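You operate a simulated robot arm through the tools that you are given. There is no shell and no other tool.

You are at the controls of a simulated robot arm. One attempt, no reset.

JOB
Keep the shoe brush and the pad marked glass in the shoe box.
Fine: lay the lid on the mattress meanwhile, then fit it back over the rim.
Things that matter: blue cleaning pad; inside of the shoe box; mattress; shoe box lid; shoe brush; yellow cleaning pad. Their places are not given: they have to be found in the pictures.

The check looks at the end state, three seconds after you hand in, the way a careful person would. Anything else that was tipped, shoved, dropped, spilled or broken makes it a failure. Lids that push on must go on centred and level and be pressed home; caps that screw on are set level and turned clockwise until they are tight.

ROBOT AND FRAMES
A 6-joint arm with a two-finger gripper, fixed in place. Base frame: the origin is on the floor under the middle of its stand, x ahead of it, y to its left, z up; the work surface is at about z = 520. Lengths are in mm, angles in degrees, forces in N, time in s.
It reaches about 1572 mm from its shoulder. Its first joint turns from -166.0 to 166.0 degrees. Payload 2.45 kg.
The tool frame sits at the grasp point between the pads (the TCP): z along the fingers, y along the line on which they close. The tips reach 20 mm beyond it. The gripper opens to 140 mm; its body begins 168 mm behind the TCP.
Orientation is that of the tool frame in the base frame, as a unit quaternion [x, y, z, w]. With the fingers straight down and closing along the base's y, the tool's x points along the base's -x, its y along +y and its z along -z.

CONTROLS
- The arm moves only by the tool servo_tool. Its argument "commands" is one flat list of numbers, 7 for each row, row after row: the shift along the base's x, y, z in cm, then the turn, a rotation vector about the base's x, y, z in degrees, then the closure in counts, from 0 (fully open) to 255 (shut). In form: [x, y, z, wx, wy, wz, fingers, x, y, z, wx, wy, wz, fingers, ...]. A call has 1 to 20 rows; each row is the pose to reach, as a shift and turn from the pose commanded when the call began. A row lasts 0.2 s, in which the tool goes at most 50 mm and 8.6 degrees; a call with a longer step from one row to the next is refused whole, and so is a gripper value outside its range. A pose out of reach is approached as far as the arm can. The call stops where the force on the tool passes 40 N (or 10 N more than at its start, if that is more) or the arm is blocked; 0.2 s more then pass. The fingers move at their own pace (about 45 mm/s each) and stop on an object; they squeeze with about 28 N. The grip force told is the motor's: it shows also when the fingers shut on nothing. Time passes only in rows, and 0.2 s behind the last, so rows that repeat a pose let the fingers close. The reply holds the time, the measured pose of the TCP, the force on the tool along the base axes, the opening and the grip force, in the units named above and with some noise, with the torque about the TCP (base axes, N m) and any sound that the robot's microphone picked up.
- Cameras (640 x 400 px; columns grow to the right, rows downward): "scene" is fixed at [219, 649.7, 1125.3]; the picture's right is [-0.48, -0.88, 0.00], its down [-0.51, 0.28, -0.82] and it looks along [0.72, -0.39, -0.58] (base axes); focal length 331 px, centre (320, 200). "wrist" rides on the gripper at [78, 11, -209] in the tool frame; the picture's right is [-0.14, 0.99, 0.00], its down [-0.92, -0.13, -0.37] and it looks along [-0.36, -0.05, 0.93] (tool axes); focal length 280 px, centre (320, 200).
- get_image(camera): a new picture of that camera. It takes no simulated time.
- point_at(camera, pixels): for up to 12 pixels [column, row] of the newest picture of that camera ("zoom" is the newest enlarged one), the place [x, y, z] in the base frame of the surface seen there, good to about 2 mm, but the place of the scene camera against the robot may be out by one fixed shift of up to 18 mm in any direction. It takes no simulated time.
- close_up(camera, box): a new picture of the part [left, top, right, bottom] of that camera's present view, enlarged. It takes no simulated time.
- close_job(): hands the job in; it is judged then, once.

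Leave the gripper open and the arm clear of the work at the hand-in unless told otherwise.

The tools are called by a JSON object that holds its "fn" and its "kwargs". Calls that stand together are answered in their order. servo_tool: Moves the arm, as the interface text tells. Its arguments: {"type":"object","properties":{"commands":{"type":"array","items":{"type":"number"}}},"required":["commands"]} The other tools are called the same way: get_image (camera) takes a picture; point_at (camera, pixels) gives the place of the surface under pixels of a picture; close_up (camera, box) takes an enlarged picture of a part of a camera's view; close_job () hands the job in.

At the start:

```text
time: 0.0
ee_pos: [799.6, 171.2, 780.2]
tool_rot: [0.0, 1.0, 0.001, 0.0]
force: [-0.7, 0.1, 1.1]
wrist_torque: [0.0, 0.0, 0.0]
finger_gap: 140.1
grasp_force: 0.1
```

scene: 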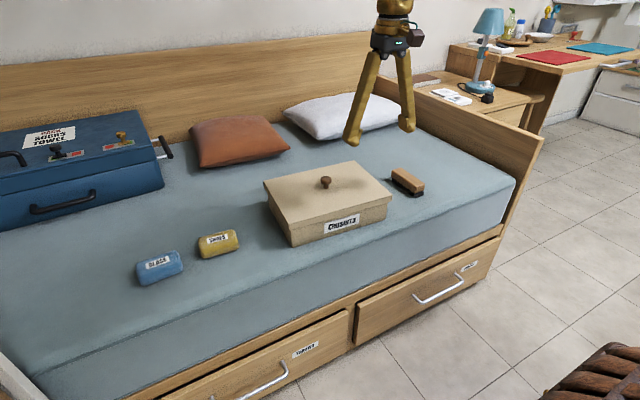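
wrist: 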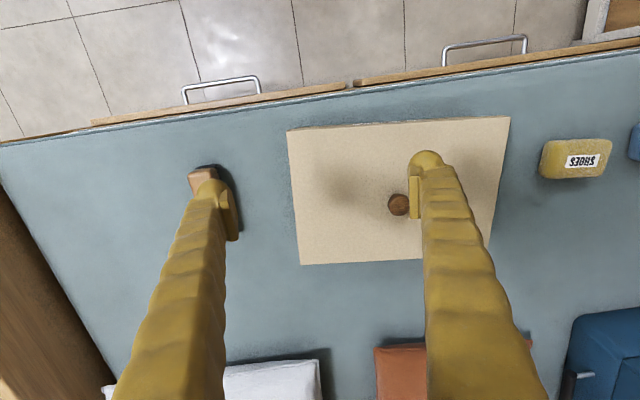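

I see a shoe box with a knobbed lid at about (328,205) in the scene picture, a brush at (408,182), a yellow pad at (218,243) and a blue pad at (160,267). I'll enlarge these to read the labels.

{"fn": "close_up", "kwargs": {"camera": "scene", "box": [120, 220, 260, 300]}}

{"fn": "close_up", "kwargs": {"camera": "scene", "box": [250, 140, 440, 260]}}

{"fn": "close_up", "kwargs": {"camera": "wrist", "box": [160, 90, 640, 290]}}

```text
4.57 times, centred on (190, 260) of scene
```

zoom: 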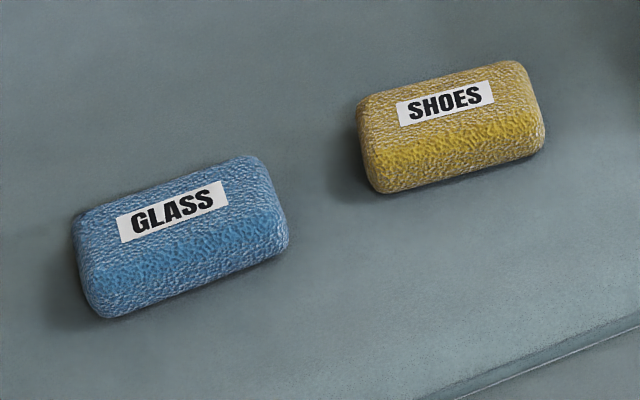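

```text
3.33 times, centred on (345, 200) of scene
```

zoom: 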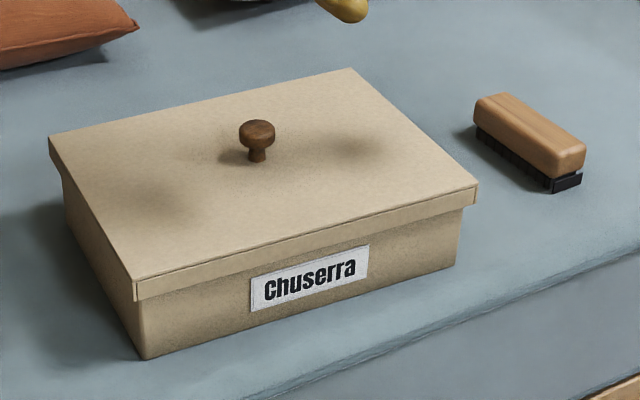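

```text
1.33 times, centred on (400, 190) of wrist
```

zoom: 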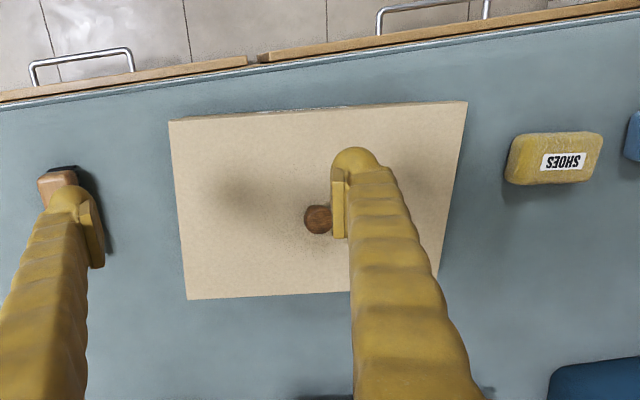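

The blue pad reads GLASS and the yellow one SHOES, so the blue pad and the brush go in the box. Next I'll measure the lid corners, knob, brush and pads in both pictures.

{"fn": "point_at", "kwargs": {"camera": "wrist", "pixels": [[398, 204], [290, 133], [507, 120], [485, 240], [304, 262], [340, 200], [196, 177], [212, 168], [236, 238], [575, 160], [350, 320], [260, 200]]}}

{"fn": "get_image", "kwargs": {"camera": "scene"}}

{"fn": "point_at", "kwargs": {"camera": "scene", "pixels": [[326, 180], [266, 182], [355, 162], [390, 196], [291, 226], [295, 243], [398, 170], [417, 188], [408, 176], [160, 263], [218, 239], [230, 190]]}}

```text
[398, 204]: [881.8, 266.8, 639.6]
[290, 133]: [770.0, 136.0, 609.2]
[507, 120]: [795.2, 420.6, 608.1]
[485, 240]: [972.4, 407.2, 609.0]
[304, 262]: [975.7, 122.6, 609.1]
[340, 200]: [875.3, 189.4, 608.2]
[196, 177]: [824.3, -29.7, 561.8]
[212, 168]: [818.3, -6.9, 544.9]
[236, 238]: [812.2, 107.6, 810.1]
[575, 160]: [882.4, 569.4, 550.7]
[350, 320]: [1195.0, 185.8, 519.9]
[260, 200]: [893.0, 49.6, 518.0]
```

```text
taken
```

scene: 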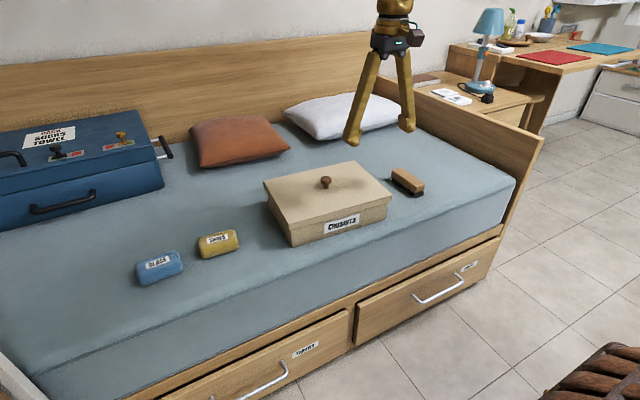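

```text
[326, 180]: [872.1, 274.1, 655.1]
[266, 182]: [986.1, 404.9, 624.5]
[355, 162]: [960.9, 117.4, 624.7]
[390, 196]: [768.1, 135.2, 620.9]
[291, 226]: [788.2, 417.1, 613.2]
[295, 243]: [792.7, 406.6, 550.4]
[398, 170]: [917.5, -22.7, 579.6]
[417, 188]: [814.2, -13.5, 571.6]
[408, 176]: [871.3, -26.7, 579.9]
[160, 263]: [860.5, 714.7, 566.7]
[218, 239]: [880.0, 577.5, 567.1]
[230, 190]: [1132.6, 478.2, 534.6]
```

The knob sits near (882,267,640) and the lid top is at about z=609, with the mattress near z=519. I need a free patch on the mattress for the lid, so I'll probe mattress points, pillow fronts and the toolbox edge in the scene picture.

{"fn": "point_at", "kwargs": {"camera": "scene", "pixels": [[200, 168], [290, 150], [166, 188], [172, 155], [205, 200], [320, 140], [395, 125], [440, 150], [500, 178], [510, 190], [430, 190], [250, 170]]}}

{"fn": "point_at", "kwargs": {"camera": "scene", "pixels": [[100, 230], [60, 290], [30, 370], [20, 300], [120, 320], [250, 265], [200, 290], [280, 250], [0, 235], [300, 160], [450, 215], [170, 215]]}}

```text
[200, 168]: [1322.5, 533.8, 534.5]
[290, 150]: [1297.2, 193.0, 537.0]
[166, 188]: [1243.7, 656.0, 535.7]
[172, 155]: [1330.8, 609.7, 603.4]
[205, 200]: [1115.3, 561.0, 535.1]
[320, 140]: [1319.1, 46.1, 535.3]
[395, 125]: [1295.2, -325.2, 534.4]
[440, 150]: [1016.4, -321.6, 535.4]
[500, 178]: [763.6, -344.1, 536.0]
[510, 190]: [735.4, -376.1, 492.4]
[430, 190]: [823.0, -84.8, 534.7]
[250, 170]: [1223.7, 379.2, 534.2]
```

```text
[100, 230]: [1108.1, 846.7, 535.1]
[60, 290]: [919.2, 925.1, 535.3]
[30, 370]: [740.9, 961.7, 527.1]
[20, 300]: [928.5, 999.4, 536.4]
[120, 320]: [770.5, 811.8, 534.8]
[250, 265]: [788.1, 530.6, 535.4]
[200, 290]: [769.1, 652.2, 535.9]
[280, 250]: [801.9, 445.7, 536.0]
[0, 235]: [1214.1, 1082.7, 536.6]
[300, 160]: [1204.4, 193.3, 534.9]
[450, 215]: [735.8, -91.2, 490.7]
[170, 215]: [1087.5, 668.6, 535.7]
```

The mattress behind the box and to the right (about x 1005–1215, y −40–240) is empty, so the lid can go there. The scene picture reads about 16 mm high, so I'll trust the wrist camera. First I move the open gripper above the knob at z≈700 for a closer look.

{"fn": "servo_tool", "kwargs": {"commands": [2, 2.4, -1, 0, 0, 0, 0, 4.1, 4.8, -3, 0, 0, 0, 0, 6.2, 7.2, -5, 0, 0, 0, 0, 8.2, 9.6, -8, 0, 0, 0, 0, 8.2, 9.6, -8, 0, 0, 0, 0]}}

{"fn": "get_image", "kwargs": {"camera": "wrist"}}

{"fn": "get_image", "kwargs": {"camera": "scene"}}

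```text
time: 1.2
ee_pos: [881.9, 266.7, 699.2]
tool_rot: [0.0, 1.0, 0.0, 0.001]
force: [-0.1, -0.2, 0.3]
wrist_torque: [0.04, -0.01, -0.01]
finger_gap: 140.0
grasp_force: 0.2
```

```text
taken
```

wrist: 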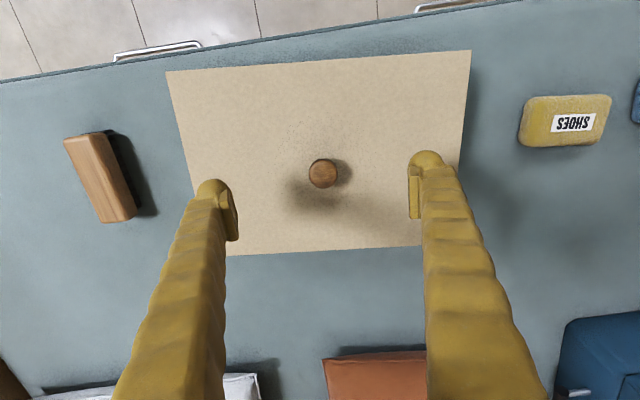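

```text
taken
```

scene: 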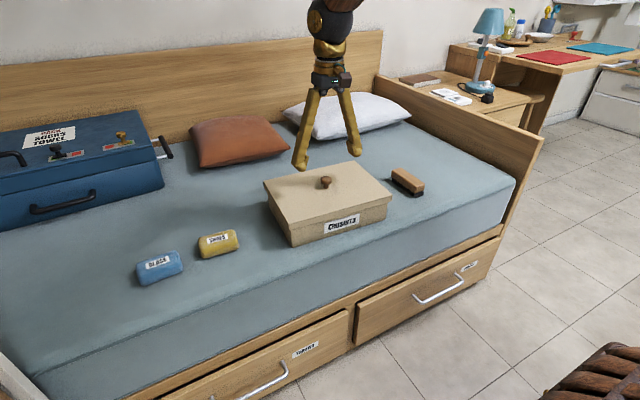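

The knob is now clear between the fingers at about (323,173), with the brush at (100,178). I'll measure the knob's centre and edges, the lid corners and the brush corners.

{"fn": "point_at", "kwargs": {"camera": "wrist", "pixels": [[323, 172], [312, 173], [334, 173], [323, 162], [323, 184], [168, 73], [469, 53], [229, 254], [66, 141], [102, 134], [133, 207], [106, 221]]}}

{"fn": "close_up", "kwargs": {"camera": "wrist", "box": [280, 140, 370, 200]}}

```text
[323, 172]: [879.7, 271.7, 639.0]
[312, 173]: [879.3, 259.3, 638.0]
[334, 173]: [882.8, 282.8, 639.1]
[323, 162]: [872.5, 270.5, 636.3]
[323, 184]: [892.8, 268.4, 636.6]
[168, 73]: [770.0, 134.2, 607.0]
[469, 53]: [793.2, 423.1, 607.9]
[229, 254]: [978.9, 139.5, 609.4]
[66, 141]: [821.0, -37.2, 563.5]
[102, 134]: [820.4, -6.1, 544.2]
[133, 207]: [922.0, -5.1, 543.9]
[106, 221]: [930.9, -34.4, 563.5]
```

```text
6.67 times, centred on (325, 170) of wrist
```

zoom: 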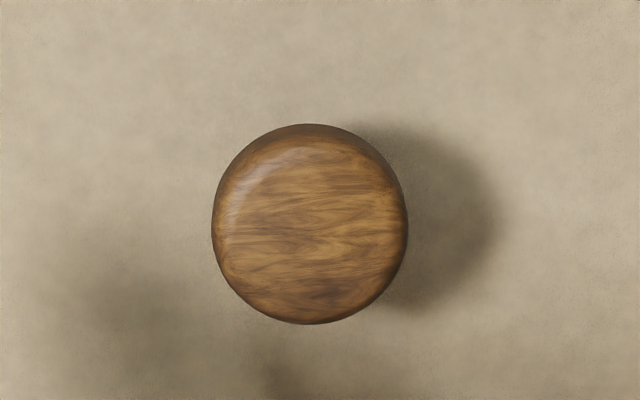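

The knob is about 28 mm across and centred near (882,271), with its top at z≈639 over the lid top at z≈608. I'll shift 4 mm in y, go down to z≈633 so the tips stay about 4 mm above the lid, then close.

{"fn": "servo_tool", "kwargs": {"commands": [0, 0.43, -2, 0, 0, 0, 0, 0, 0.43, -4, 0, 0, 0, 0, 0, 0.43, -5.5, 0, 0, 0, 0, 0, 0.43, -6.6, 0, 0, 0, 0, 0, 0.43, -6.6, 0, 0, 0, 0]}}

{"fn": "get_image", "kwargs": {"camera": "wrist"}}

{"fn": "close_up", "kwargs": {"camera": "scene", "box": [250, 100, 410, 200]}}

```text
time: 2.4
ee_pos: [881.7, 270.7, 634.8]
tool_rot: [0.0, 1.0, -0.001, 0.0]
force: [0.3, 0.7, -0.2]
wrist_torque: [0.01, -0.01, -0.02]
finger_gap: 140.0
grasp_force: 0.0
```

```text
taken
```

wrist: 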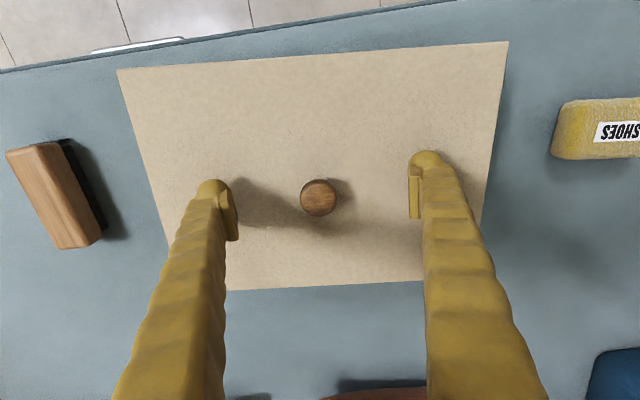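

```text
4.00 times, centred on (330, 150) of scene
```

zoom: 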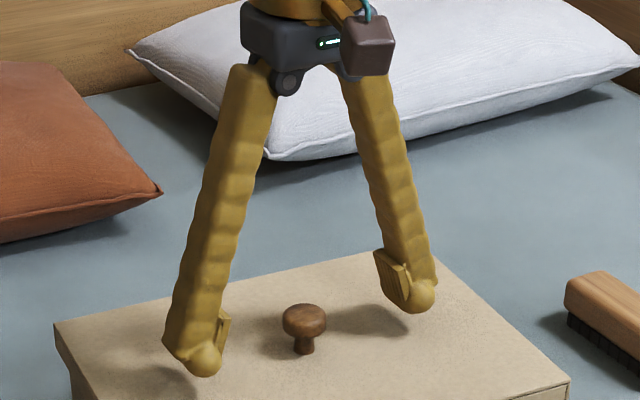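

The fingers straddle the knob, which shows at (318,197), right at the TCP pixel (320,195), and the tips clear the lid. Now I close on it.

{"fn": "servo_tool", "kwargs": {"commands": [0, 0, 0, 0, 0, 0, 255, 0, 0, 0, 0, 0, 0, 255, 0, 0, 0, 0, 0, 0, 255, 0, 0, 0, 0, 0, 0, 255, 0, 0, 0, 0, 0, 0, 255, 0, 0, 0, 0, 0, 0, 255, 0, 0, 0, 0, 0, 0, 255, 0, 0, 0, 0, 0, 0, 255, 0, 0, 0, 0, 0, 0, 255]}}

{"fn": "get_image", "kwargs": {"camera": "wrist"}}

{"fn": "close_up", "kwargs": {"camera": "scene", "box": [250, 100, 410, 200]}}

```text
time: 4.4
ee_pos: [880.4, 269.2, 635.4]
tool_rot: [0.0, 1.0, 0.0, 0.0]
force: [-0.6, 0.2, -0.2]
wrist_torque: [-0.01, -0.02, -0.03]
finger_gap: 25.9
grasp_force: 28.0
```

```text
taken
```

wrist: 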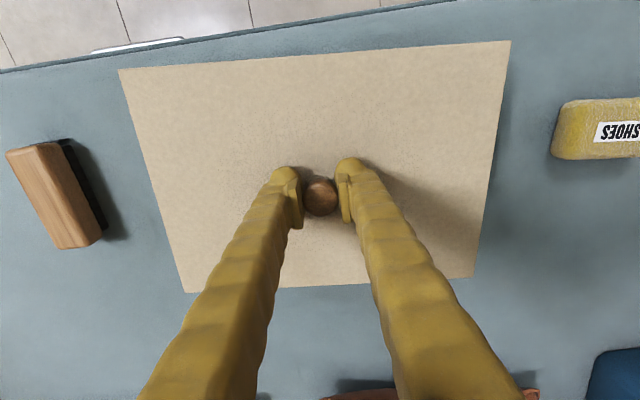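

```text
4.00 times, centred on (330, 150) of scene
```

zoom: 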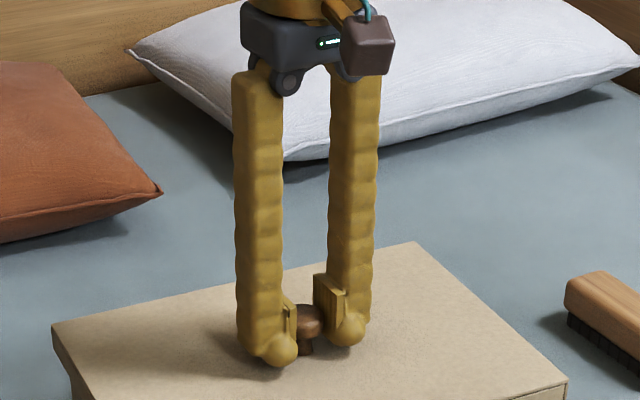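

The knob is held, 26 mm wide at 28 N. I lift slowly by 4 cm to see whether the lid comes off alone and the box stays put.

{"fn": "servo_tool", "kwargs": {"commands": [0, 0, 0.3, 0, 0, 0, 255, 0, 0, 0.6, 0, 0, 0, 255, 0, 0, 1.0, 0, 0, 0, 255, 0, 0, 1.5, 0, 0, 0, 255, 0, 0, 2.0, 0, 0, 0, 255, 0, 0, 2.5, 0, 0, 0, 255, 0, 0, 3.0, 0, 0, 0, 255, 0, 0, 3.5, 0, 0, 0, 255, 0, 0, 4.0, 0, 0, 0, 255, 0, 0, 4.0, 0, 0, 0, 255]}}

{"fn": "get_image", "kwargs": {"camera": "scene"}}

{"fn": "close_up", "kwargs": {"camera": "scene", "box": [230, 100, 430, 260]}}

{"fn": "get_image", "kwargs": {"camera": "wrist"}}

```text
time: 6.6
ee_pos: [880.7, 270.8, 675.0]
tool_rot: [0.0, 1.0, 0.0, 0.0]
force: [-0.2, 0.2, -1.0]
wrist_torque: [0.01, 0.0, 0.03]
finger_gap: 26.0
grasp_force: 27.7
```

```text
taken
```

scene: 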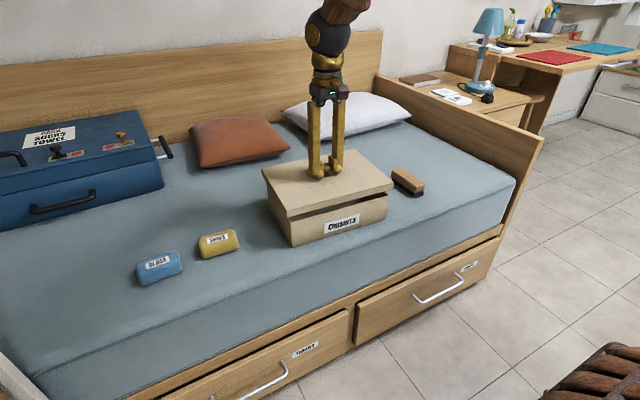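

```text
2.50 times, centred on (330, 180) of scene
```

zoom: 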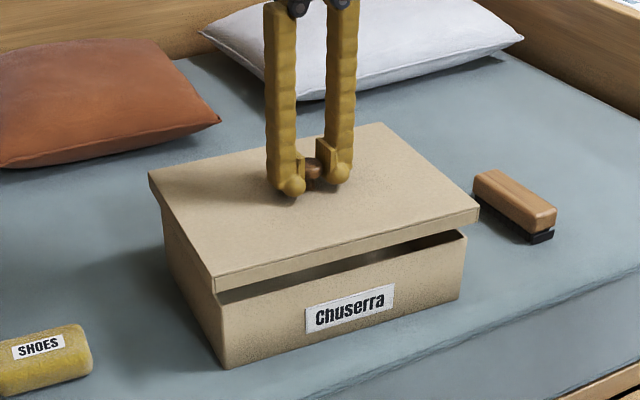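

```text
taken
```

wrist: 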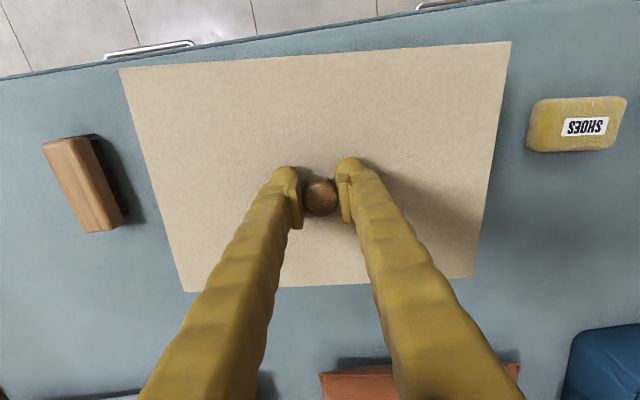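

Only the lid came up, the box stayed, and the lid hangs level. Now I raise it another 8 cm and carry it back and right to about (1106,60).

{"fn": "servo_tool", "kwargs": {"commands": [0, 0, 2, 0, 0, 0, 255, 0, 0, 5, 0, 0, 0, 255, 0, 0, 8, 0, 0, 0, 255, 1.5, -1.5, 8, 0, 0, 0, 255, 4, -4, 8, 0, 0, 0, 255, 7, -7, 8, 0, 0, 0, 255, 10, -10, 8, 0, 0, 0, 255, 13, -13, 8, 0, 0, 0, 255, 16, -16, 8, 0, 0, 0, 255, 19, -18, 8, 0, 0, 0, 255, 21, -20, 8, 0, 0, 0, 255, 22.4, -21.1, 8, 0, 0, 0, 255, 22.4, -21.1, 8, 0, 0, 0, 255]}}

{"fn": "get_image", "kwargs": {"camera": "scene"}}

{"fn": "get_image", "kwargs": {"camera": "wrist"}}

```text
time: 9.4
ee_pos: [1103.5, 59.5, 756.7]
tool_rot: [0.0, 1.0, 0.0, 0.0]
force: [0.0, -0.3, -0.3]
wrist_torque: [0.02, 0.03, -0.01]
finger_gap: 26.0
grasp_force: 28.1
```

```text
taken
```

scene: 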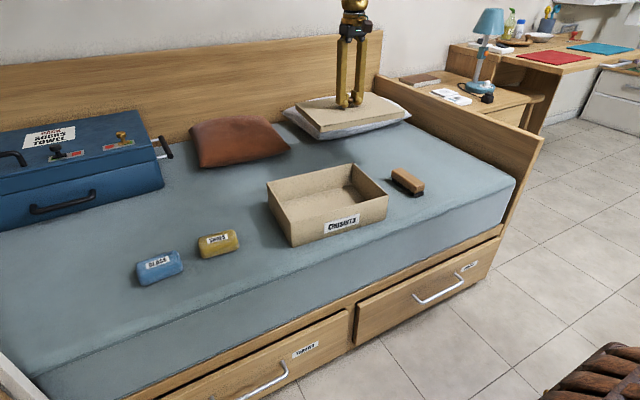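

```text
taken
```

wrist: 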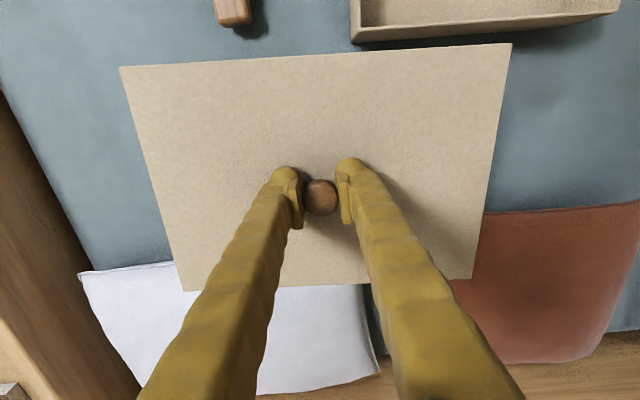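

The box is open and empty. Before lowering I check where the pillow edges and the box's back wall are in the wrist picture relative to the lid.

{"fn": "point_at", "kwargs": {"camera": "wrist", "pixels": [[485, 210], [492, 222], [83, 270], [170, 258], [352, 42], [620, 12], [235, 24], [120, 68], [511, 44], [183, 290], [470, 278], [30, 250]]}}

```text
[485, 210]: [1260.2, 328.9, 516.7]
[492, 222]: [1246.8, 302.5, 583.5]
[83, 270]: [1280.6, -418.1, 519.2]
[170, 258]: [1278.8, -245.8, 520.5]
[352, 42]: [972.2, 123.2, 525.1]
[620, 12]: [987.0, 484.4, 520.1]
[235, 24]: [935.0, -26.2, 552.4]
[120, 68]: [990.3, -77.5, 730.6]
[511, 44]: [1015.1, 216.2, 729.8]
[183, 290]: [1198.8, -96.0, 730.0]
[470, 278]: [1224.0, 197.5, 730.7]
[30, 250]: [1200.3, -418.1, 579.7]
```

The lid at (990–1224, −96–216) is clear of both pillows (x>1246) and of the box wall (x≈972–987). I lower 17.5 cm, then check the remaining gap.

{"fn": "servo_tool", "kwargs": {"commands": [0, 0, -2, 0, 0, 0, 255, 0, 0, -5, 0, 0, 0, 255, 0, 0, -8, 0, 0, 0, 255, 0, 0, -11, 0, 0, 0, 255, 0, 0, -14, 0, 0, 0, 255, 0, 0, -16, 0, 0, 0, 255, 0, 0, -17, 0, 0, 0, 255, 0, 0, -17.5, 0, 0, 0, 255, 0, 0, -17.5, 0, 0, 0, 255]}}

{"fn": "close_up", "kwargs": {"camera": "scene", "box": [270, 70, 430, 170]}}

```text
time: 11.4
ee_pos: [1106.1, 57.6, 579.7]
tool_rot: [0.0, 1.0, 0.001, 0.0]
force: [-0.4, 0.8, -0.8]
wrist_torque: [0.01, -0.01, 0.02]
finger_gap: 26.5
grasp_force: 27.3
```

```text
4.00 times, centred on (350, 120) of scene
```

zoom: 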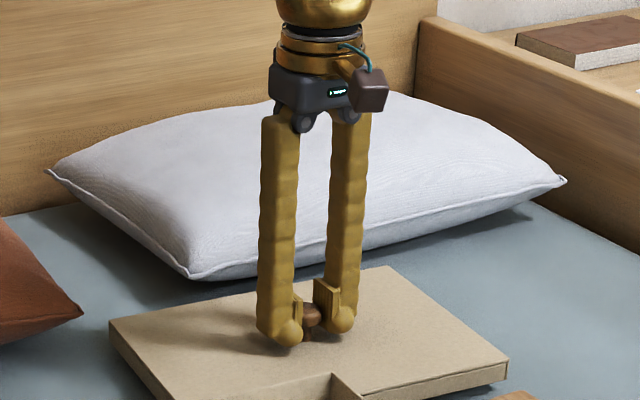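

The lid is still a bit above the mattress. I lower further in small steps and watch the force for contact.

{"fn": "servo_tool", "kwargs": {"commands": [0, 0, -0.3, 0, 0, 0, 255, 0, 0, -0.6, 0, 0, 0, 255, 0, 0, -0.8, 0, 0, 0, 255, 0, 0, -1.0, 0, 0, 0, 255, 0, 0, -1.0, 0, 0, 0, 255]}}

{"fn": "close_up", "kwargs": {"camera": "scene", "box": [270, 100, 430, 200]}}

```text
time: 12.6
ee_pos: [1104.6, 58.6, 569.6]
tool_rot: [0.0, 1.0, 0.0, -0.001]
force: [-1.2, 0.9, -1.0]
wrist_torque: [0.02, 0.02, 0.02]
finger_gap: 26.2
grasp_force: 27.9
```

```text
4.00 times, centred on (350, 150) of scene
```

zoom: 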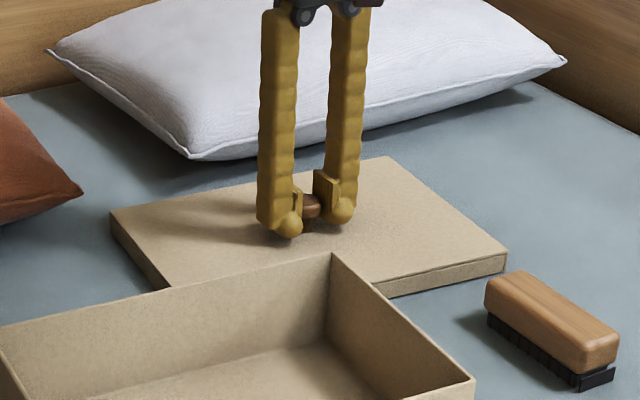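

No contact yet: the force is about −1 N, just the lid's weight. I continue down another 4 mm.

{"fn": "servo_tool", "kwargs": {"commands": [0, 0, -0.2, 0, 0, 0, 255, 0, 0, -0.4, 0, 0, 0, 255, 0, 0, -0.4, 0, 0, 0, 255]}}

{"fn": "close_up", "kwargs": {"camera": "scene", "box": [340, 130, 420, 180]}}

```text
time: 13.4
ee_pos: [1106.3, 58.5, 568.2]
tool_rot: [0.0, 1.0, -0.001, 0.001]
force: [0.0, 0.5, 4.6]
wrist_torque: [0.02, -0.01, 0.16]
finger_gap: 26.1
grasp_force: 27.8
stopped in row 3: the force on the tool passed its limit at 41 N (the readings are from after the stop); the commanded pose is now the measured one
```

```text
8.00 times, centred on (380, 155) of scene
```

zoom: 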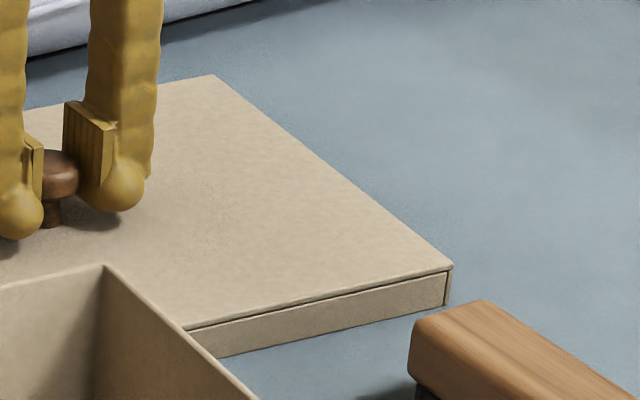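

The lid is down on the mattress at TCP z≈568. I open the fingers, wait for them, then look.

{"fn": "servo_tool", "kwargs": {"commands": [0, 0, 0, 0, 0, 0, 150, 0, 0, 0, 0, 0, 0, 150, 0, 0, 0, 0, 0, 0, 150, 0, 0, 0, 0, 0, 0, 150]}}

{"fn": "get_image", "kwargs": {"camera": "wrist"}}

{"fn": "get_image", "kwargs": {"camera": "scene"}}

```text
time: 14.4
ee_pos: [1106.1, 60.0, 565.8]
tool_rot: [0.0, 1.0, 0.0, 0.0]
force: [0.7, 0.6, -1.0]
wrist_torque: [0.0, 0.01, 0.05]
finger_gap: 57.5
grasp_force: 0.1
```

```text
taken
```

wrist: 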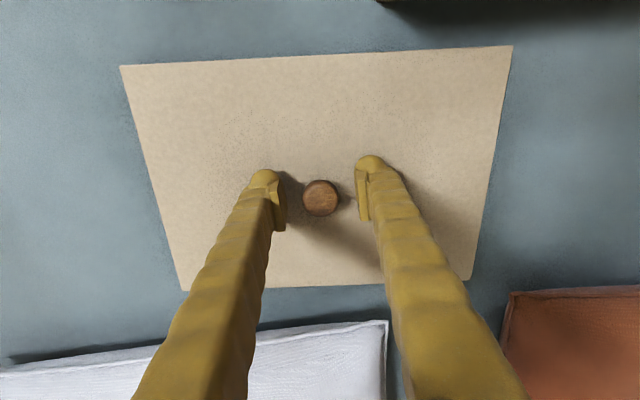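

```text
taken
```

scene: 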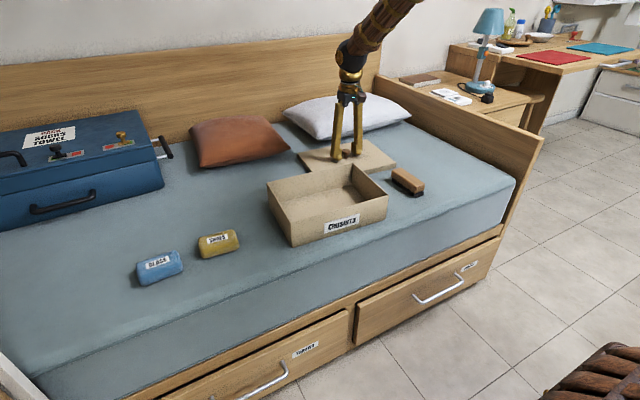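

The lid lies flat and is released. I record its corners and knob for the later re-grasp.

{"fn": "point_at", "kwargs": {"camera": "wrist", "pixels": [[122, 67], [511, 48], [183, 288], [468, 278], [320, 197], [310, 197], [330, 197], [320, 187], [320, 208], [320, 120]]}}

{"fn": "servo_tool", "kwargs": {"commands": [0, 0, 2, 0, 0, 0, 130, 0, 0, 6, 0, 0, 0, 100, 0, 0, 10, 0, 0, 0, 80, 0, 0, 14, 0, 0, 0, 60, 0, 0, 18, 0, 0, 0, 40, 0, 0, 18, 0, 0, 0, 0]}}

{"fn": "get_image", "kwargs": {"camera": "wrist"}}

```text
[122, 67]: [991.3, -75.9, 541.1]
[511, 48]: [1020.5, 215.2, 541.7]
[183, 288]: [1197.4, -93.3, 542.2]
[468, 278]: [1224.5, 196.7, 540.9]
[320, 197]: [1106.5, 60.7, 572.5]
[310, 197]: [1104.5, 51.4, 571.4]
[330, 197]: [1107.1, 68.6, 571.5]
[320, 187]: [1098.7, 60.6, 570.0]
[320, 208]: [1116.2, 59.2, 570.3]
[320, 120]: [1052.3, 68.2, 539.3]
```

```text
time: 15.8
ee_pos: [1106.5, 56.7, 746.8]
tool_rot: [0.0, 1.0, 0.0, 0.0]
force: [0.0, -0.4, -0.7]
wrist_torque: [0.0, 0.01, 0.01]
finger_gap: 140.1
grasp_force: 0.2
```

```text
taken
```

wrist: 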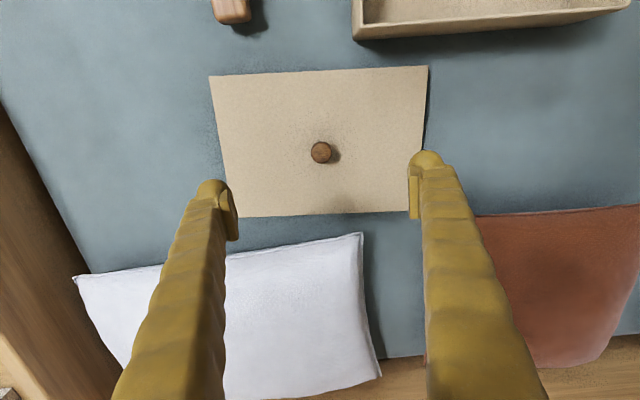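

The lid lies at (991–1224, −93–215) with its knob at (1106,60). Next is the brush: I move to about (875,−22), z≈690, to look at it closely.

{"fn": "servo_tool", "kwargs": {"commands": [-3, -1, 0, 0, 0, 0, 0, -7, -2.5, 0, 0, 0, 0, 0, -11, -4, 0, 0, 0, 0, 0, -15, -5.5, 0, 0, 0, 0, 0, -19, -7, -1, 0, 0, 0, 0, -22, -8, -3, 0, 0, 0, 0, -23.1, -8.1, -5.5, 0, 0, 0, 0, -23.1, -8.1, -5.5, 0, 0, 0, 0]}}

{"fn": "get_image", "kwargs": {"camera": "wrist"}}

{"fn": "close_up", "kwargs": {"camera": "scene", "box": [360, 140, 460, 210]}}

```text
time: 17.6
ee_pos: [874.0, -21.1, 694.8]
tool_rot: [0.0, 1.0, 0.0, 0.0]
force: [-0.2, 0.3, 0.2]
wrist_torque: [0.01, -0.03, 0.01]
finger_gap: 140.0
grasp_force: 0.1
```

```text
taken
```

wrist: 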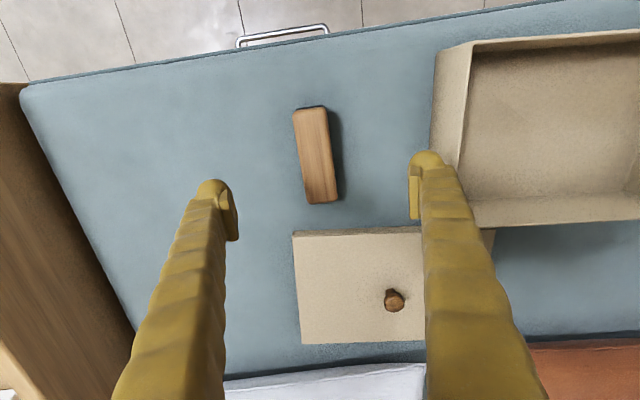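

```text
5.71 times, centred on (410, 175) of scene
```

zoom: 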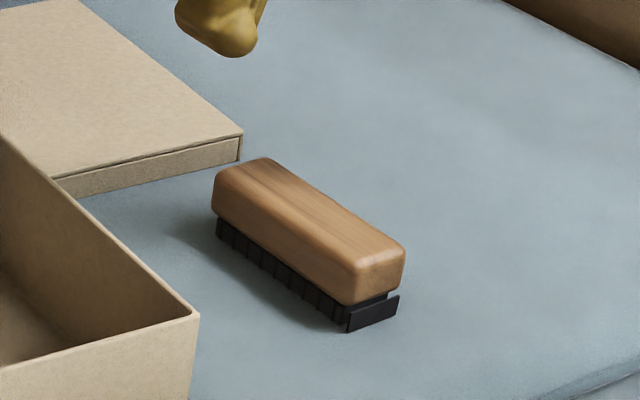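

The brush is at about (316,155) in the wrist picture, wood block on top and bristles down. I measure its corners and the box rim.

{"fn": "point_at", "kwargs": {"camera": "wrist", "pixels": [[296, 113], [321, 110], [335, 198], [309, 202], [316, 155], [300, 155], [330, 155], [438, 52], [457, 224], [476, 46], [560, 120], [640, 32]]}}

{"fn": "close_up", "kwargs": {"camera": "wrist", "box": [270, 90, 370, 220]}}

```text
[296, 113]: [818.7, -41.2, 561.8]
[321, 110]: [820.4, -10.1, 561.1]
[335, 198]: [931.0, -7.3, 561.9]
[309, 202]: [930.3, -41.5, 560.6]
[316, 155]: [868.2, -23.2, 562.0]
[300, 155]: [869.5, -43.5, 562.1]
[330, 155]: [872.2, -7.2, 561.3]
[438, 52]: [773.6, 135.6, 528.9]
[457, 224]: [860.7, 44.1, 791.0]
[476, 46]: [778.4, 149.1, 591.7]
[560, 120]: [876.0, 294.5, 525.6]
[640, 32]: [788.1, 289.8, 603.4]
```

```text
3.08 times, centred on (320, 155) of wrist
```

zoom: 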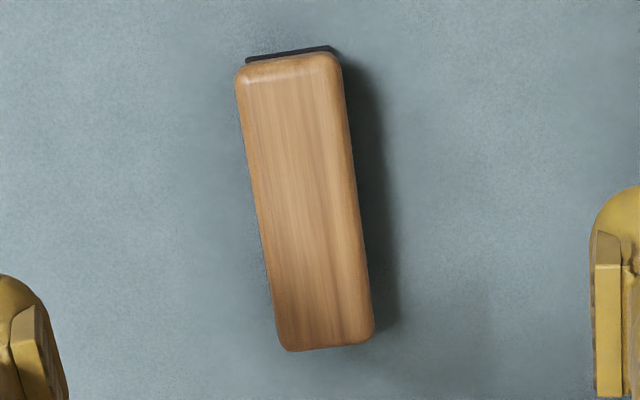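

The brush is centred near (875,−25), about 112×36 mm, with its top at z=562 and its long side along x. Fingers closing along y suit it. I go down to TCP z≈548, with the tips about 9 mm above the mattress.

{"fn": "servo_tool", "kwargs": {"commands": [0.1, -0.38, -3, 0, 0, 0, 0, 0.1, -0.38, -6.5, 0, 0, 0, 0, 0.1, -0.38, -10, 0, 0, 0, 0, 0.1, -0.38, -12.5, 0, 0, 0, 0, 0.1, -0.38, -14, 0, 0, 0, 0, 0.1, -0.38, -14.7, 0, 0, 0, 0, 0.1, -0.38, -14.7, 0, 0, 0, 0]}}

{"fn": "get_image", "kwargs": {"camera": "wrist"}}

{"fn": "close_up", "kwargs": {"camera": "scene", "box": [340, 120, 460, 210]}}

```text
time: 19.2
ee_pos: [877.0, -26.5, 543.7]
tool_rot: [0.0, 1.0, 0.0, -0.001]
force: [-0.6, -0.4, -0.1]
wrist_torque: [-0.02, -0.02, 0.01]
finger_gap: 139.9
grasp_force: 0.0
```

```text
taken
```

wrist: 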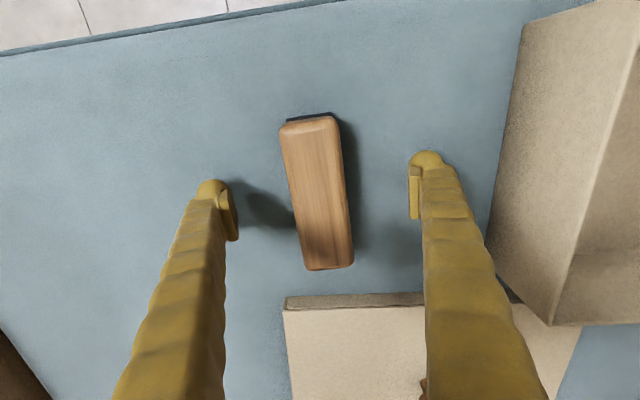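

```text
4.44 times, centred on (400, 165) of scene
```

zoom: 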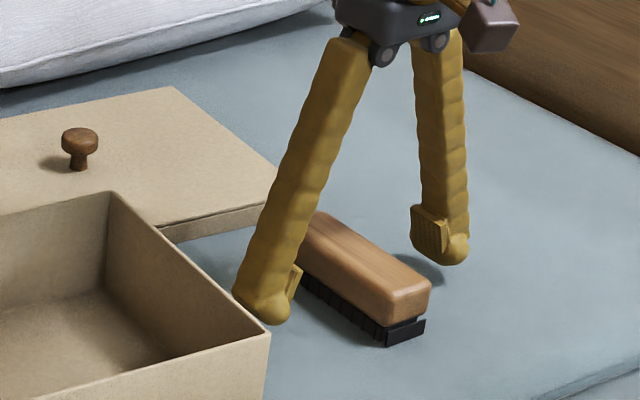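

The fingers straddle the brush's middle with the wood block between the pads. Closing now.

{"fn": "servo_tool", "kwargs": {"commands": [0, 0, 0.1, 0, 0, 0, 255, 0, 0, 0.1, 0, 0, 0, 255, 0, 0, 0.1, 0, 0, 0, 255, 0, 0, 0.1, 0, 0, 0, 255, 0, 0, 0.1, 0, 0, 0, 255, 0, 0, 0.1, 0, 0, 0, 255, 0, 0, 0.1, 0, 0, 0, 255, 0, 0, 0.1, 0, 0, 0, 255]}}

{"fn": "close_up", "kwargs": {"camera": "scene", "box": [340, 120, 460, 210]}}

```text
time: 21.1
ee_pos: [876.6, -25.9, 546.3]
tool_rot: [0.0, 1.0, 0.001, -0.001]
force: [-0.7, 0.2, 0.6]
wrist_torque: [-0.01, -0.02, 0.02]
finger_gap: 40.7
grasp_force: 27.7
```

```text
4.44 times, centred on (400, 165) of scene
```

zoom: 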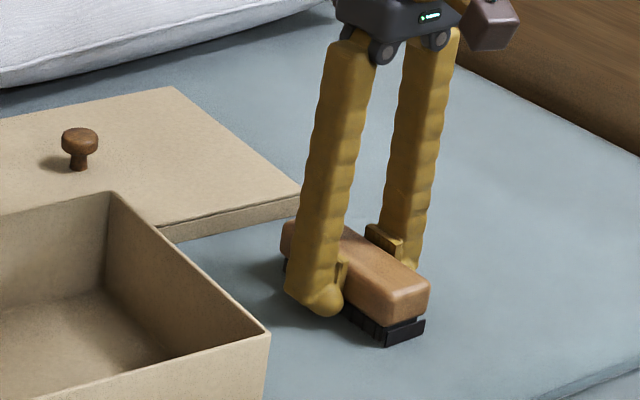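

The brush is gripped at 40.7 mm. I lift it to about z=715, well above the box rim at about 604.

{"fn": "servo_tool", "kwargs": {"commands": [0, 0, 1, 0, 0, 0, 255, 0, 0, 4, 0, 0, 0, 255, 0, 0, 8, 0, 0, 0, 255, 0, 0, 12, 0, 0, 0, 255, 0, 0, 15.5, 0, 0, 0, 255, 0, 0, 17, 0, 0, 0, 255, 0, 0, 17, 0, 0, 0, 255]}}

{"fn": "get_image", "kwargs": {"camera": "wrist"}}

{"fn": "get_image", "kwargs": {"camera": "scene"}}

```text
time: 22.6
ee_pos: [873.5, -27.1, 717.9]
tool_rot: [0.0, 1.0, 0.0, 0.0]
force: [0.9, 0.2, -1.1]
wrist_torque: [0.03, 0.02, 0.0]
finger_gap: 41.0
grasp_force: 27.7
```

```text
taken
```

wrist: 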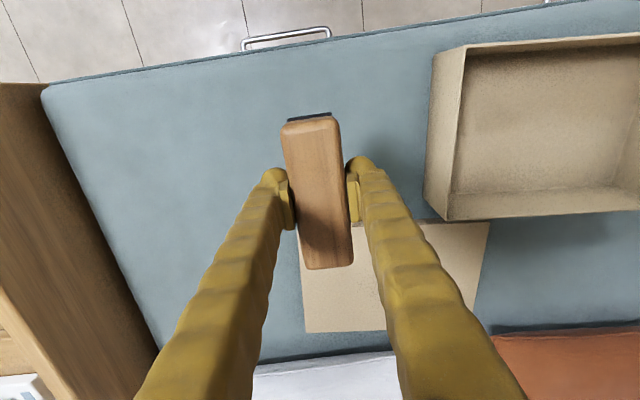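

```text
taken
```

scene: 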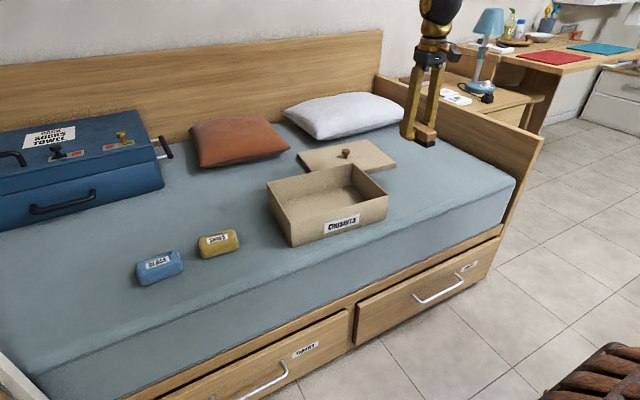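

The brush is held level. I carry it in y to above the box's right half (about y=208, x=880) and look down to check the inside walls.

{"fn": "servo_tool", "kwargs": {"commands": [0.1, 2, 0, 0, 0, 0, 255, 0.3, 6, 0, 0, 0, 0, 255, 0.4, 10, 0, 0, 0, 0, 255, 0.5, 14, 0, 0, 0, 0, 255, 0.5, 18, 0, 0, 0, 0, 255, 0.5, 21.5, 0, 0, 0, 0, 255, 0.5, 23.5, 0, 0, 0, 0, 255, 0.5, 23.5, 0, 0, 0, 0, 255]}}

{"fn": "get_image", "kwargs": {"camera": "wrist"}}

{"fn": "get_image", "kwargs": {"camera": "scene"}}

```text
time: 24.4
ee_pos: [883.4, 207.2, 717.4]
tool_rot: [0.001, 1.0, 0.001, 0.001]
force: [0.3, -1.4, -0.3]
wrist_torque: [-0.02, -0.01, -0.01]
finger_gap: 41.0
grasp_force: 28.1
```

```text
taken
```

wrist: 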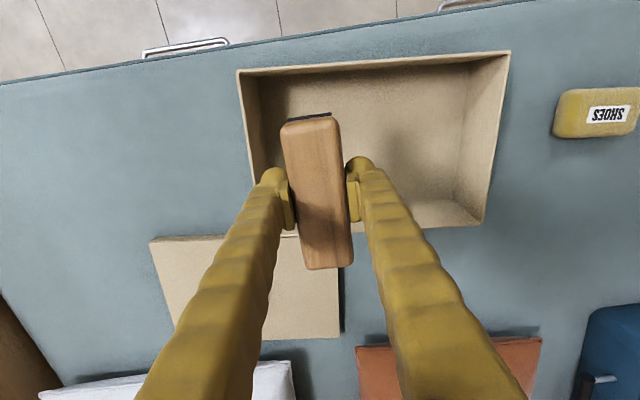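

```text
taken
```

scene: 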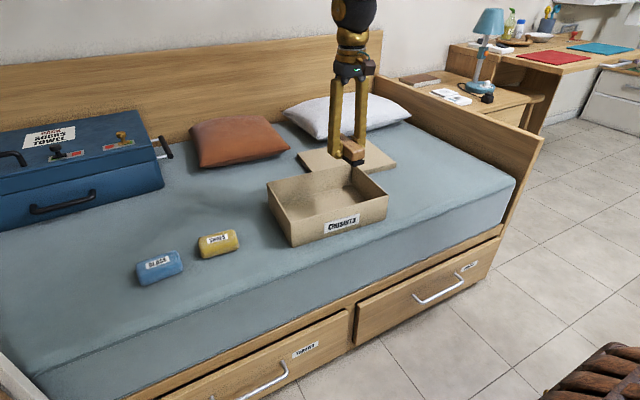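

Now I measure the box rim and inner floor in this wrist picture.

{"fn": "point_at", "kwargs": {"camera": "wrist", "pixels": [[239, 73], [243, 76], [510, 54], [505, 58], [484, 222], [480, 218], [252, 180], [255, 165], [440, 160], [400, 100], [430, 226], [420, 215]]}}

{"fn": "close_up", "kwargs": {"camera": "wrist", "box": [220, 40, 520, 240]}}

```text
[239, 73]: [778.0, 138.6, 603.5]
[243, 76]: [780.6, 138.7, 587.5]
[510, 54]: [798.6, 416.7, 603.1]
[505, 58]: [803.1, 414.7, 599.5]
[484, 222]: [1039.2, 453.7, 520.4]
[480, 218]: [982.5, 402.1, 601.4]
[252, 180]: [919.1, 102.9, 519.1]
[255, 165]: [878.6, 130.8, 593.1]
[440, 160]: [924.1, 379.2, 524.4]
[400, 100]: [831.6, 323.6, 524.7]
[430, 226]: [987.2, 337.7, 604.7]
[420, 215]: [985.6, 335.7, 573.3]
```

```text
2.00 times, centred on (370, 140) of wrist
```

zoom: 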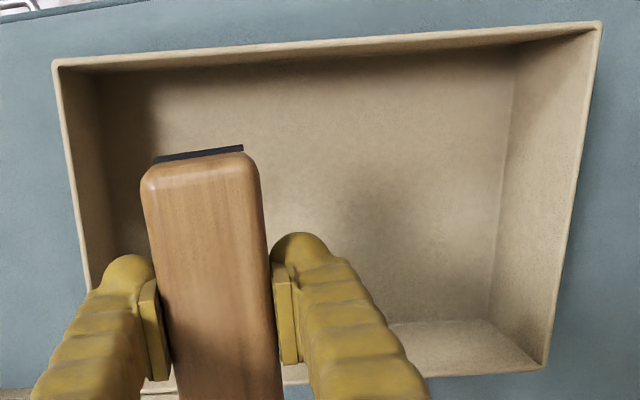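

The rim is at z≈603.5 and the floor at z≈524.5, with inside walls near y=134 and x=785/980. The brush over (882,208) fits with room for the fingers. I lower it to just above the floor.

{"fn": "servo_tool", "kwargs": {"commands": [0, 0, -3, 0, 0, 0, 255, 0, 0, -6.5, 0, 0, 0, 255, 0, 0, -10, 0, 0, 0, 255, 0, 0, -12.5, 0, 0, 0, 255, 0, 0, -14.5, 0, 0, 0, 255, 0, 0, -15.5, 0, 0, 0, 255, 0, 0, -16.1, 0, 0, 0, 255, 0, 0, -16.1, 0, 0, 0, 255]}}

{"fn": "get_image", "kwargs": {"camera": "wrist"}}

{"fn": "close_up", "kwargs": {"camera": "scene", "box": [250, 120, 410, 250]}}

```text
time: 26.2
ee_pos: [881.7, 209.7, 555.8]
tool_rot: [0.0, 1.0, 0.0, 0.0]
force: [0.1, 1.0, -0.1]
wrist_torque: [-0.01, 0.01, -0.03]
finger_gap: 41.0
grasp_force: 28.2
```

```text
taken
```

wrist: 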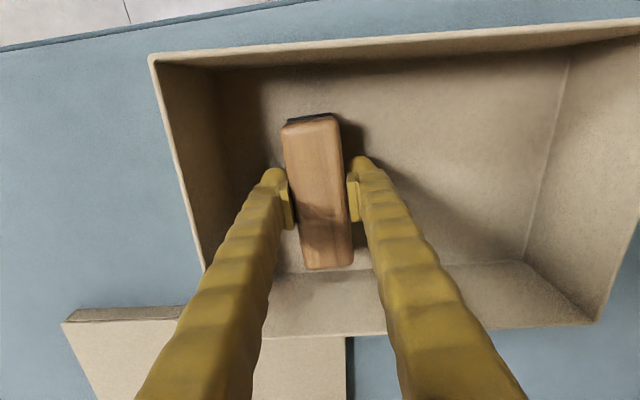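

```text
3.08 times, centred on (330, 185) of scene
```

zoom: 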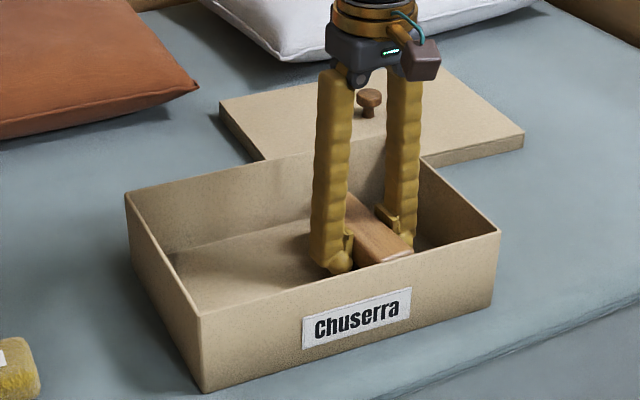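

The brush is inside, just above the floor. I lower 2 mm more, checking the force.

{"fn": "servo_tool", "kwargs": {"commands": [0, 0, -0.1, 0, 0, 0, 255, 0, 0, -0.2, 0, 0, 0, 255]}}

```text
time: 26.9
ee_pos: [880.3, 209.9, 553.1]
tool_rot: [0.0, 1.0, -0.001, 0.0]
force: [-0.7, 0.1, -0.8]
wrist_torque: [0.01, 0.03, 0.0]
finger_gap: 41.1
grasp_force: 28.2
```

No contact yet, so the gap is a millimetre or so. One more millimetre, then I open to about 75 mm.

{"fn": "servo_tool", "kwargs": {"commands": [0, 0, -0.1, 0, 0, 0, 255, 0, 0, -0.1, 0, 0, 0, 120, 0, 0, -0.1, 0, 0, 0, 120, 0, 0, -0.1, 0, 0, 0, 120]}}

{"fn": "get_image", "kwargs": {"camera": "wrist"}}

```text
time: 27.9
ee_pos: [880.0, 208.3, 552.7]
tool_rot: [0.0, 1.0, 0.0, 0.0]
force: [0.2, -0.5, 0.8]
wrist_torque: [-0.02, 0.03, 0.0]
finger_gap: 74.1
grasp_force: 0.1
```

```text
taken
```

wrist: 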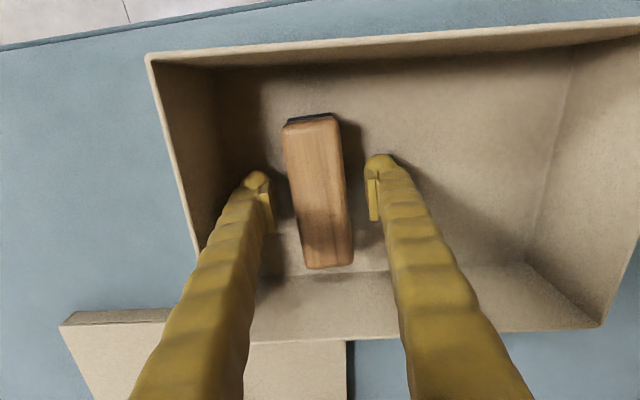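

The brush is released, lying flat in the right half of the box. I raise the arm and travel left to above the blue pad (about (860,707)), staying at z≈718.

{"fn": "servo_tool", "kwargs": {"commands": [0, 0, 2, 0, 0, 0, 120, 0, 0, 6, 0, 0, 0, 120, 0, 0, 10, 0, 0, 0, 120, 0, 0, 14, 0, 0, 0, 100, 0, 0, 16.5, 0, 0, 0, 80, 0, 3, 16.5, 0, 0, 0, 40, 0, 7, 16.5, 0, 0, 0, 0, 0, 11.5, 16.5, 0, 0, 0, 0, 0, 16, 16.5, 0, 0, 0, 0, 0, 20.5, 16.5, 0, 0, 0, 0, -0.5, 25, 16.5, 0, 0, 0, 0, -1, 29.5, 16.5, 0, 0, 0, 0, -1.5, 34, 16.5, 0, 0, 0, 0, -2, 38.5, 16.5, 0, 0, 0, 0, -2, 43, 16.5, 0, 0, 0, 0, -2, 47, 16.5, 0, 0, 0, 0, -2, 49.8, 16.5, 0, 0, 0, 0, -2, 49.8, 16.5, 0, 0, 0, 0]}}

{"fn": "get_image", "kwargs": {"camera": "wrist"}}

{"fn": "get_image", "kwargs": {"camera": "scene"}}

```text
time: 31.6
ee_pos: [862.1, 706.2, 715.5]
tool_rot: [0.0, 1.0, 0.0, 0.001]
force: [0.1, -0.5, 0.7]
wrist_torque: [0.0, 0.03, 0.05]
finger_gap: 140.0
grasp_force: 0.1
```

```text
taken
```

wrist: 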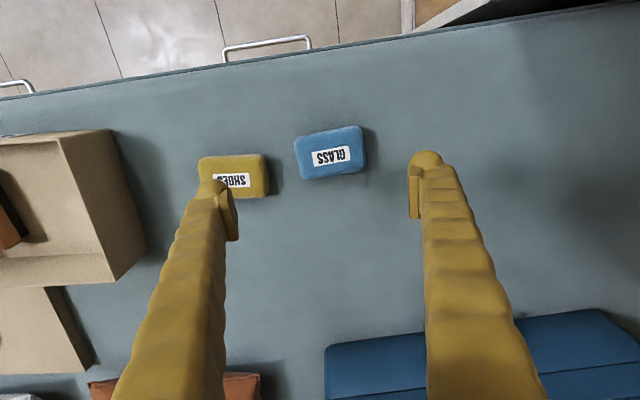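

```text
taken
```

scene: 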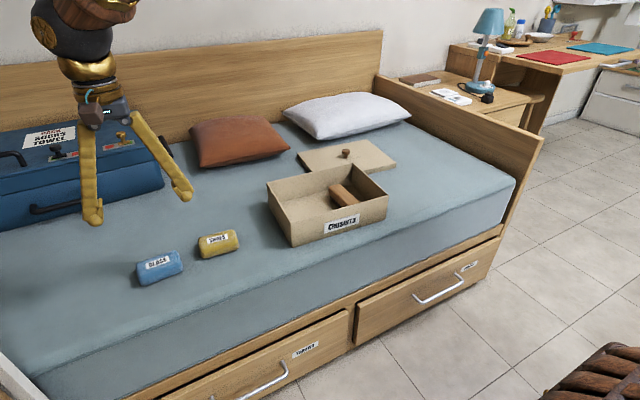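

The blue pad is at about (330,152) in the wrist picture and is slightly turned. I measure its corners and the neighbouring yellow pad.

{"fn": "close_up", "kwargs": {"camera": "wrist", "box": [180, 110, 390, 210]}}

{"fn": "point_at", "kwargs": {"camera": "wrist", "pixels": [[330, 152], [297, 141], [358, 128], [363, 168], [304, 178], [296, 160], [364, 150], [328, 133], [333, 174], [267, 158], [268, 190], [330, 200]]}}

```text
3.05 times, centred on (285, 160) of wrist
```

zoom: 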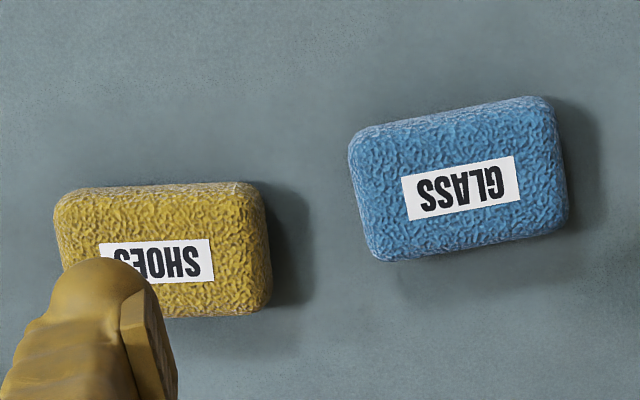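

```text
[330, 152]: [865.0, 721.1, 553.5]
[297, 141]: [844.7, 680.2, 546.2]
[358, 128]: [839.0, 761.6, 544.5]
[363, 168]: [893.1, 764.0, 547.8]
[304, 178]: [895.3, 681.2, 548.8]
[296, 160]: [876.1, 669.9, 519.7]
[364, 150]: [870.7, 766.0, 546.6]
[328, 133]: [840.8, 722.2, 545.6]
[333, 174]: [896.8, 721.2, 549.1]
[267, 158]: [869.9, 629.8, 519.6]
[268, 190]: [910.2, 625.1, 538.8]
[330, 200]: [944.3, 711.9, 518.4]
```

The blue pad is centred near (868,721), about 93×60 mm, top at z=553, with its long side along y turned about +3°. I'll grip across its short side, so I turn the tool +93° about z while centring above it.

{"fn": "servo_tool", "kwargs": {"commands": [0, 0, 0, 0, 0, 7.75, 0, 0, 0, 0, 0, 0, 15.5, 0, 0, 0, 0, 0, 0, 23.25, 0, 0, 0, 0, 0, 0, 31, 0, 0, 0, 0, 0, 0, 38.75, 0, 0.2, 0.4, 0, 0, 0, 46.5, 0, 0.4, 0.8, 0, 0, 0, 54.25, 0, 0.6, 1.2, 0, 0, 0, 62, 0, 0.6, 1.5, 0, 0, 0, 69.75, 0, 0.6, 1.5, 0, 0, 0, 77.5, 0, 0.6, 1.5, 0, 0, 0, 85.25, 0, 0.6, 1.5, 0, 0, 0, 93, 0, 0.6, 1.5, 0, 0, 0, 93, 0]}}

{"fn": "get_image", "kwargs": {"camera": "wrist"}}

{"fn": "get_image", "kwargs": {"camera": "scene"}}

```text
time: 34.5
ee_pos: [867.6, 722.4, 718.2]
tool_rot: [0.726, -0.688, 0.0, 0.0]
force: [-0.3, 0.5, -0.4]
wrist_torque: [-0.02, -0.01, 0.0]
finger_gap: 140.3
grasp_force: 0.2
```

```text
taken
```

wrist: 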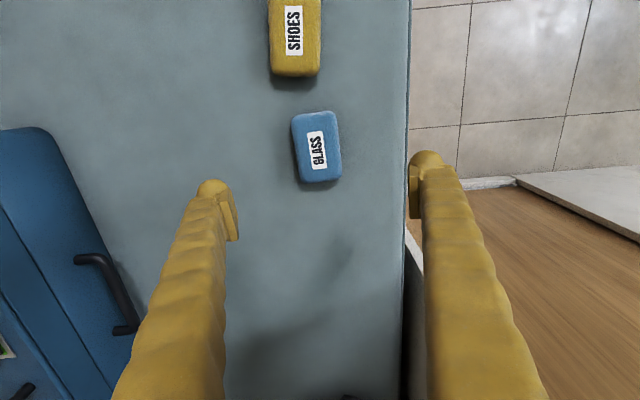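

```text
taken
```

scene: 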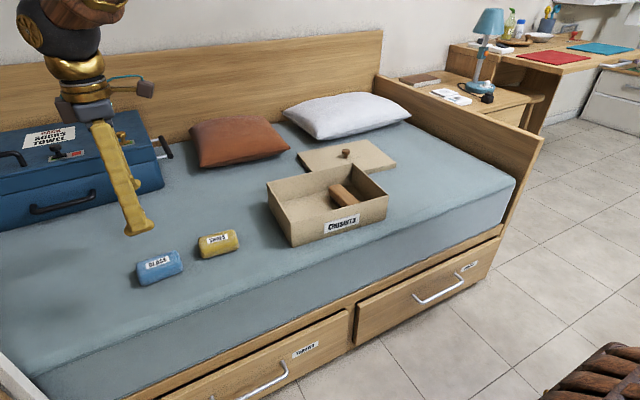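

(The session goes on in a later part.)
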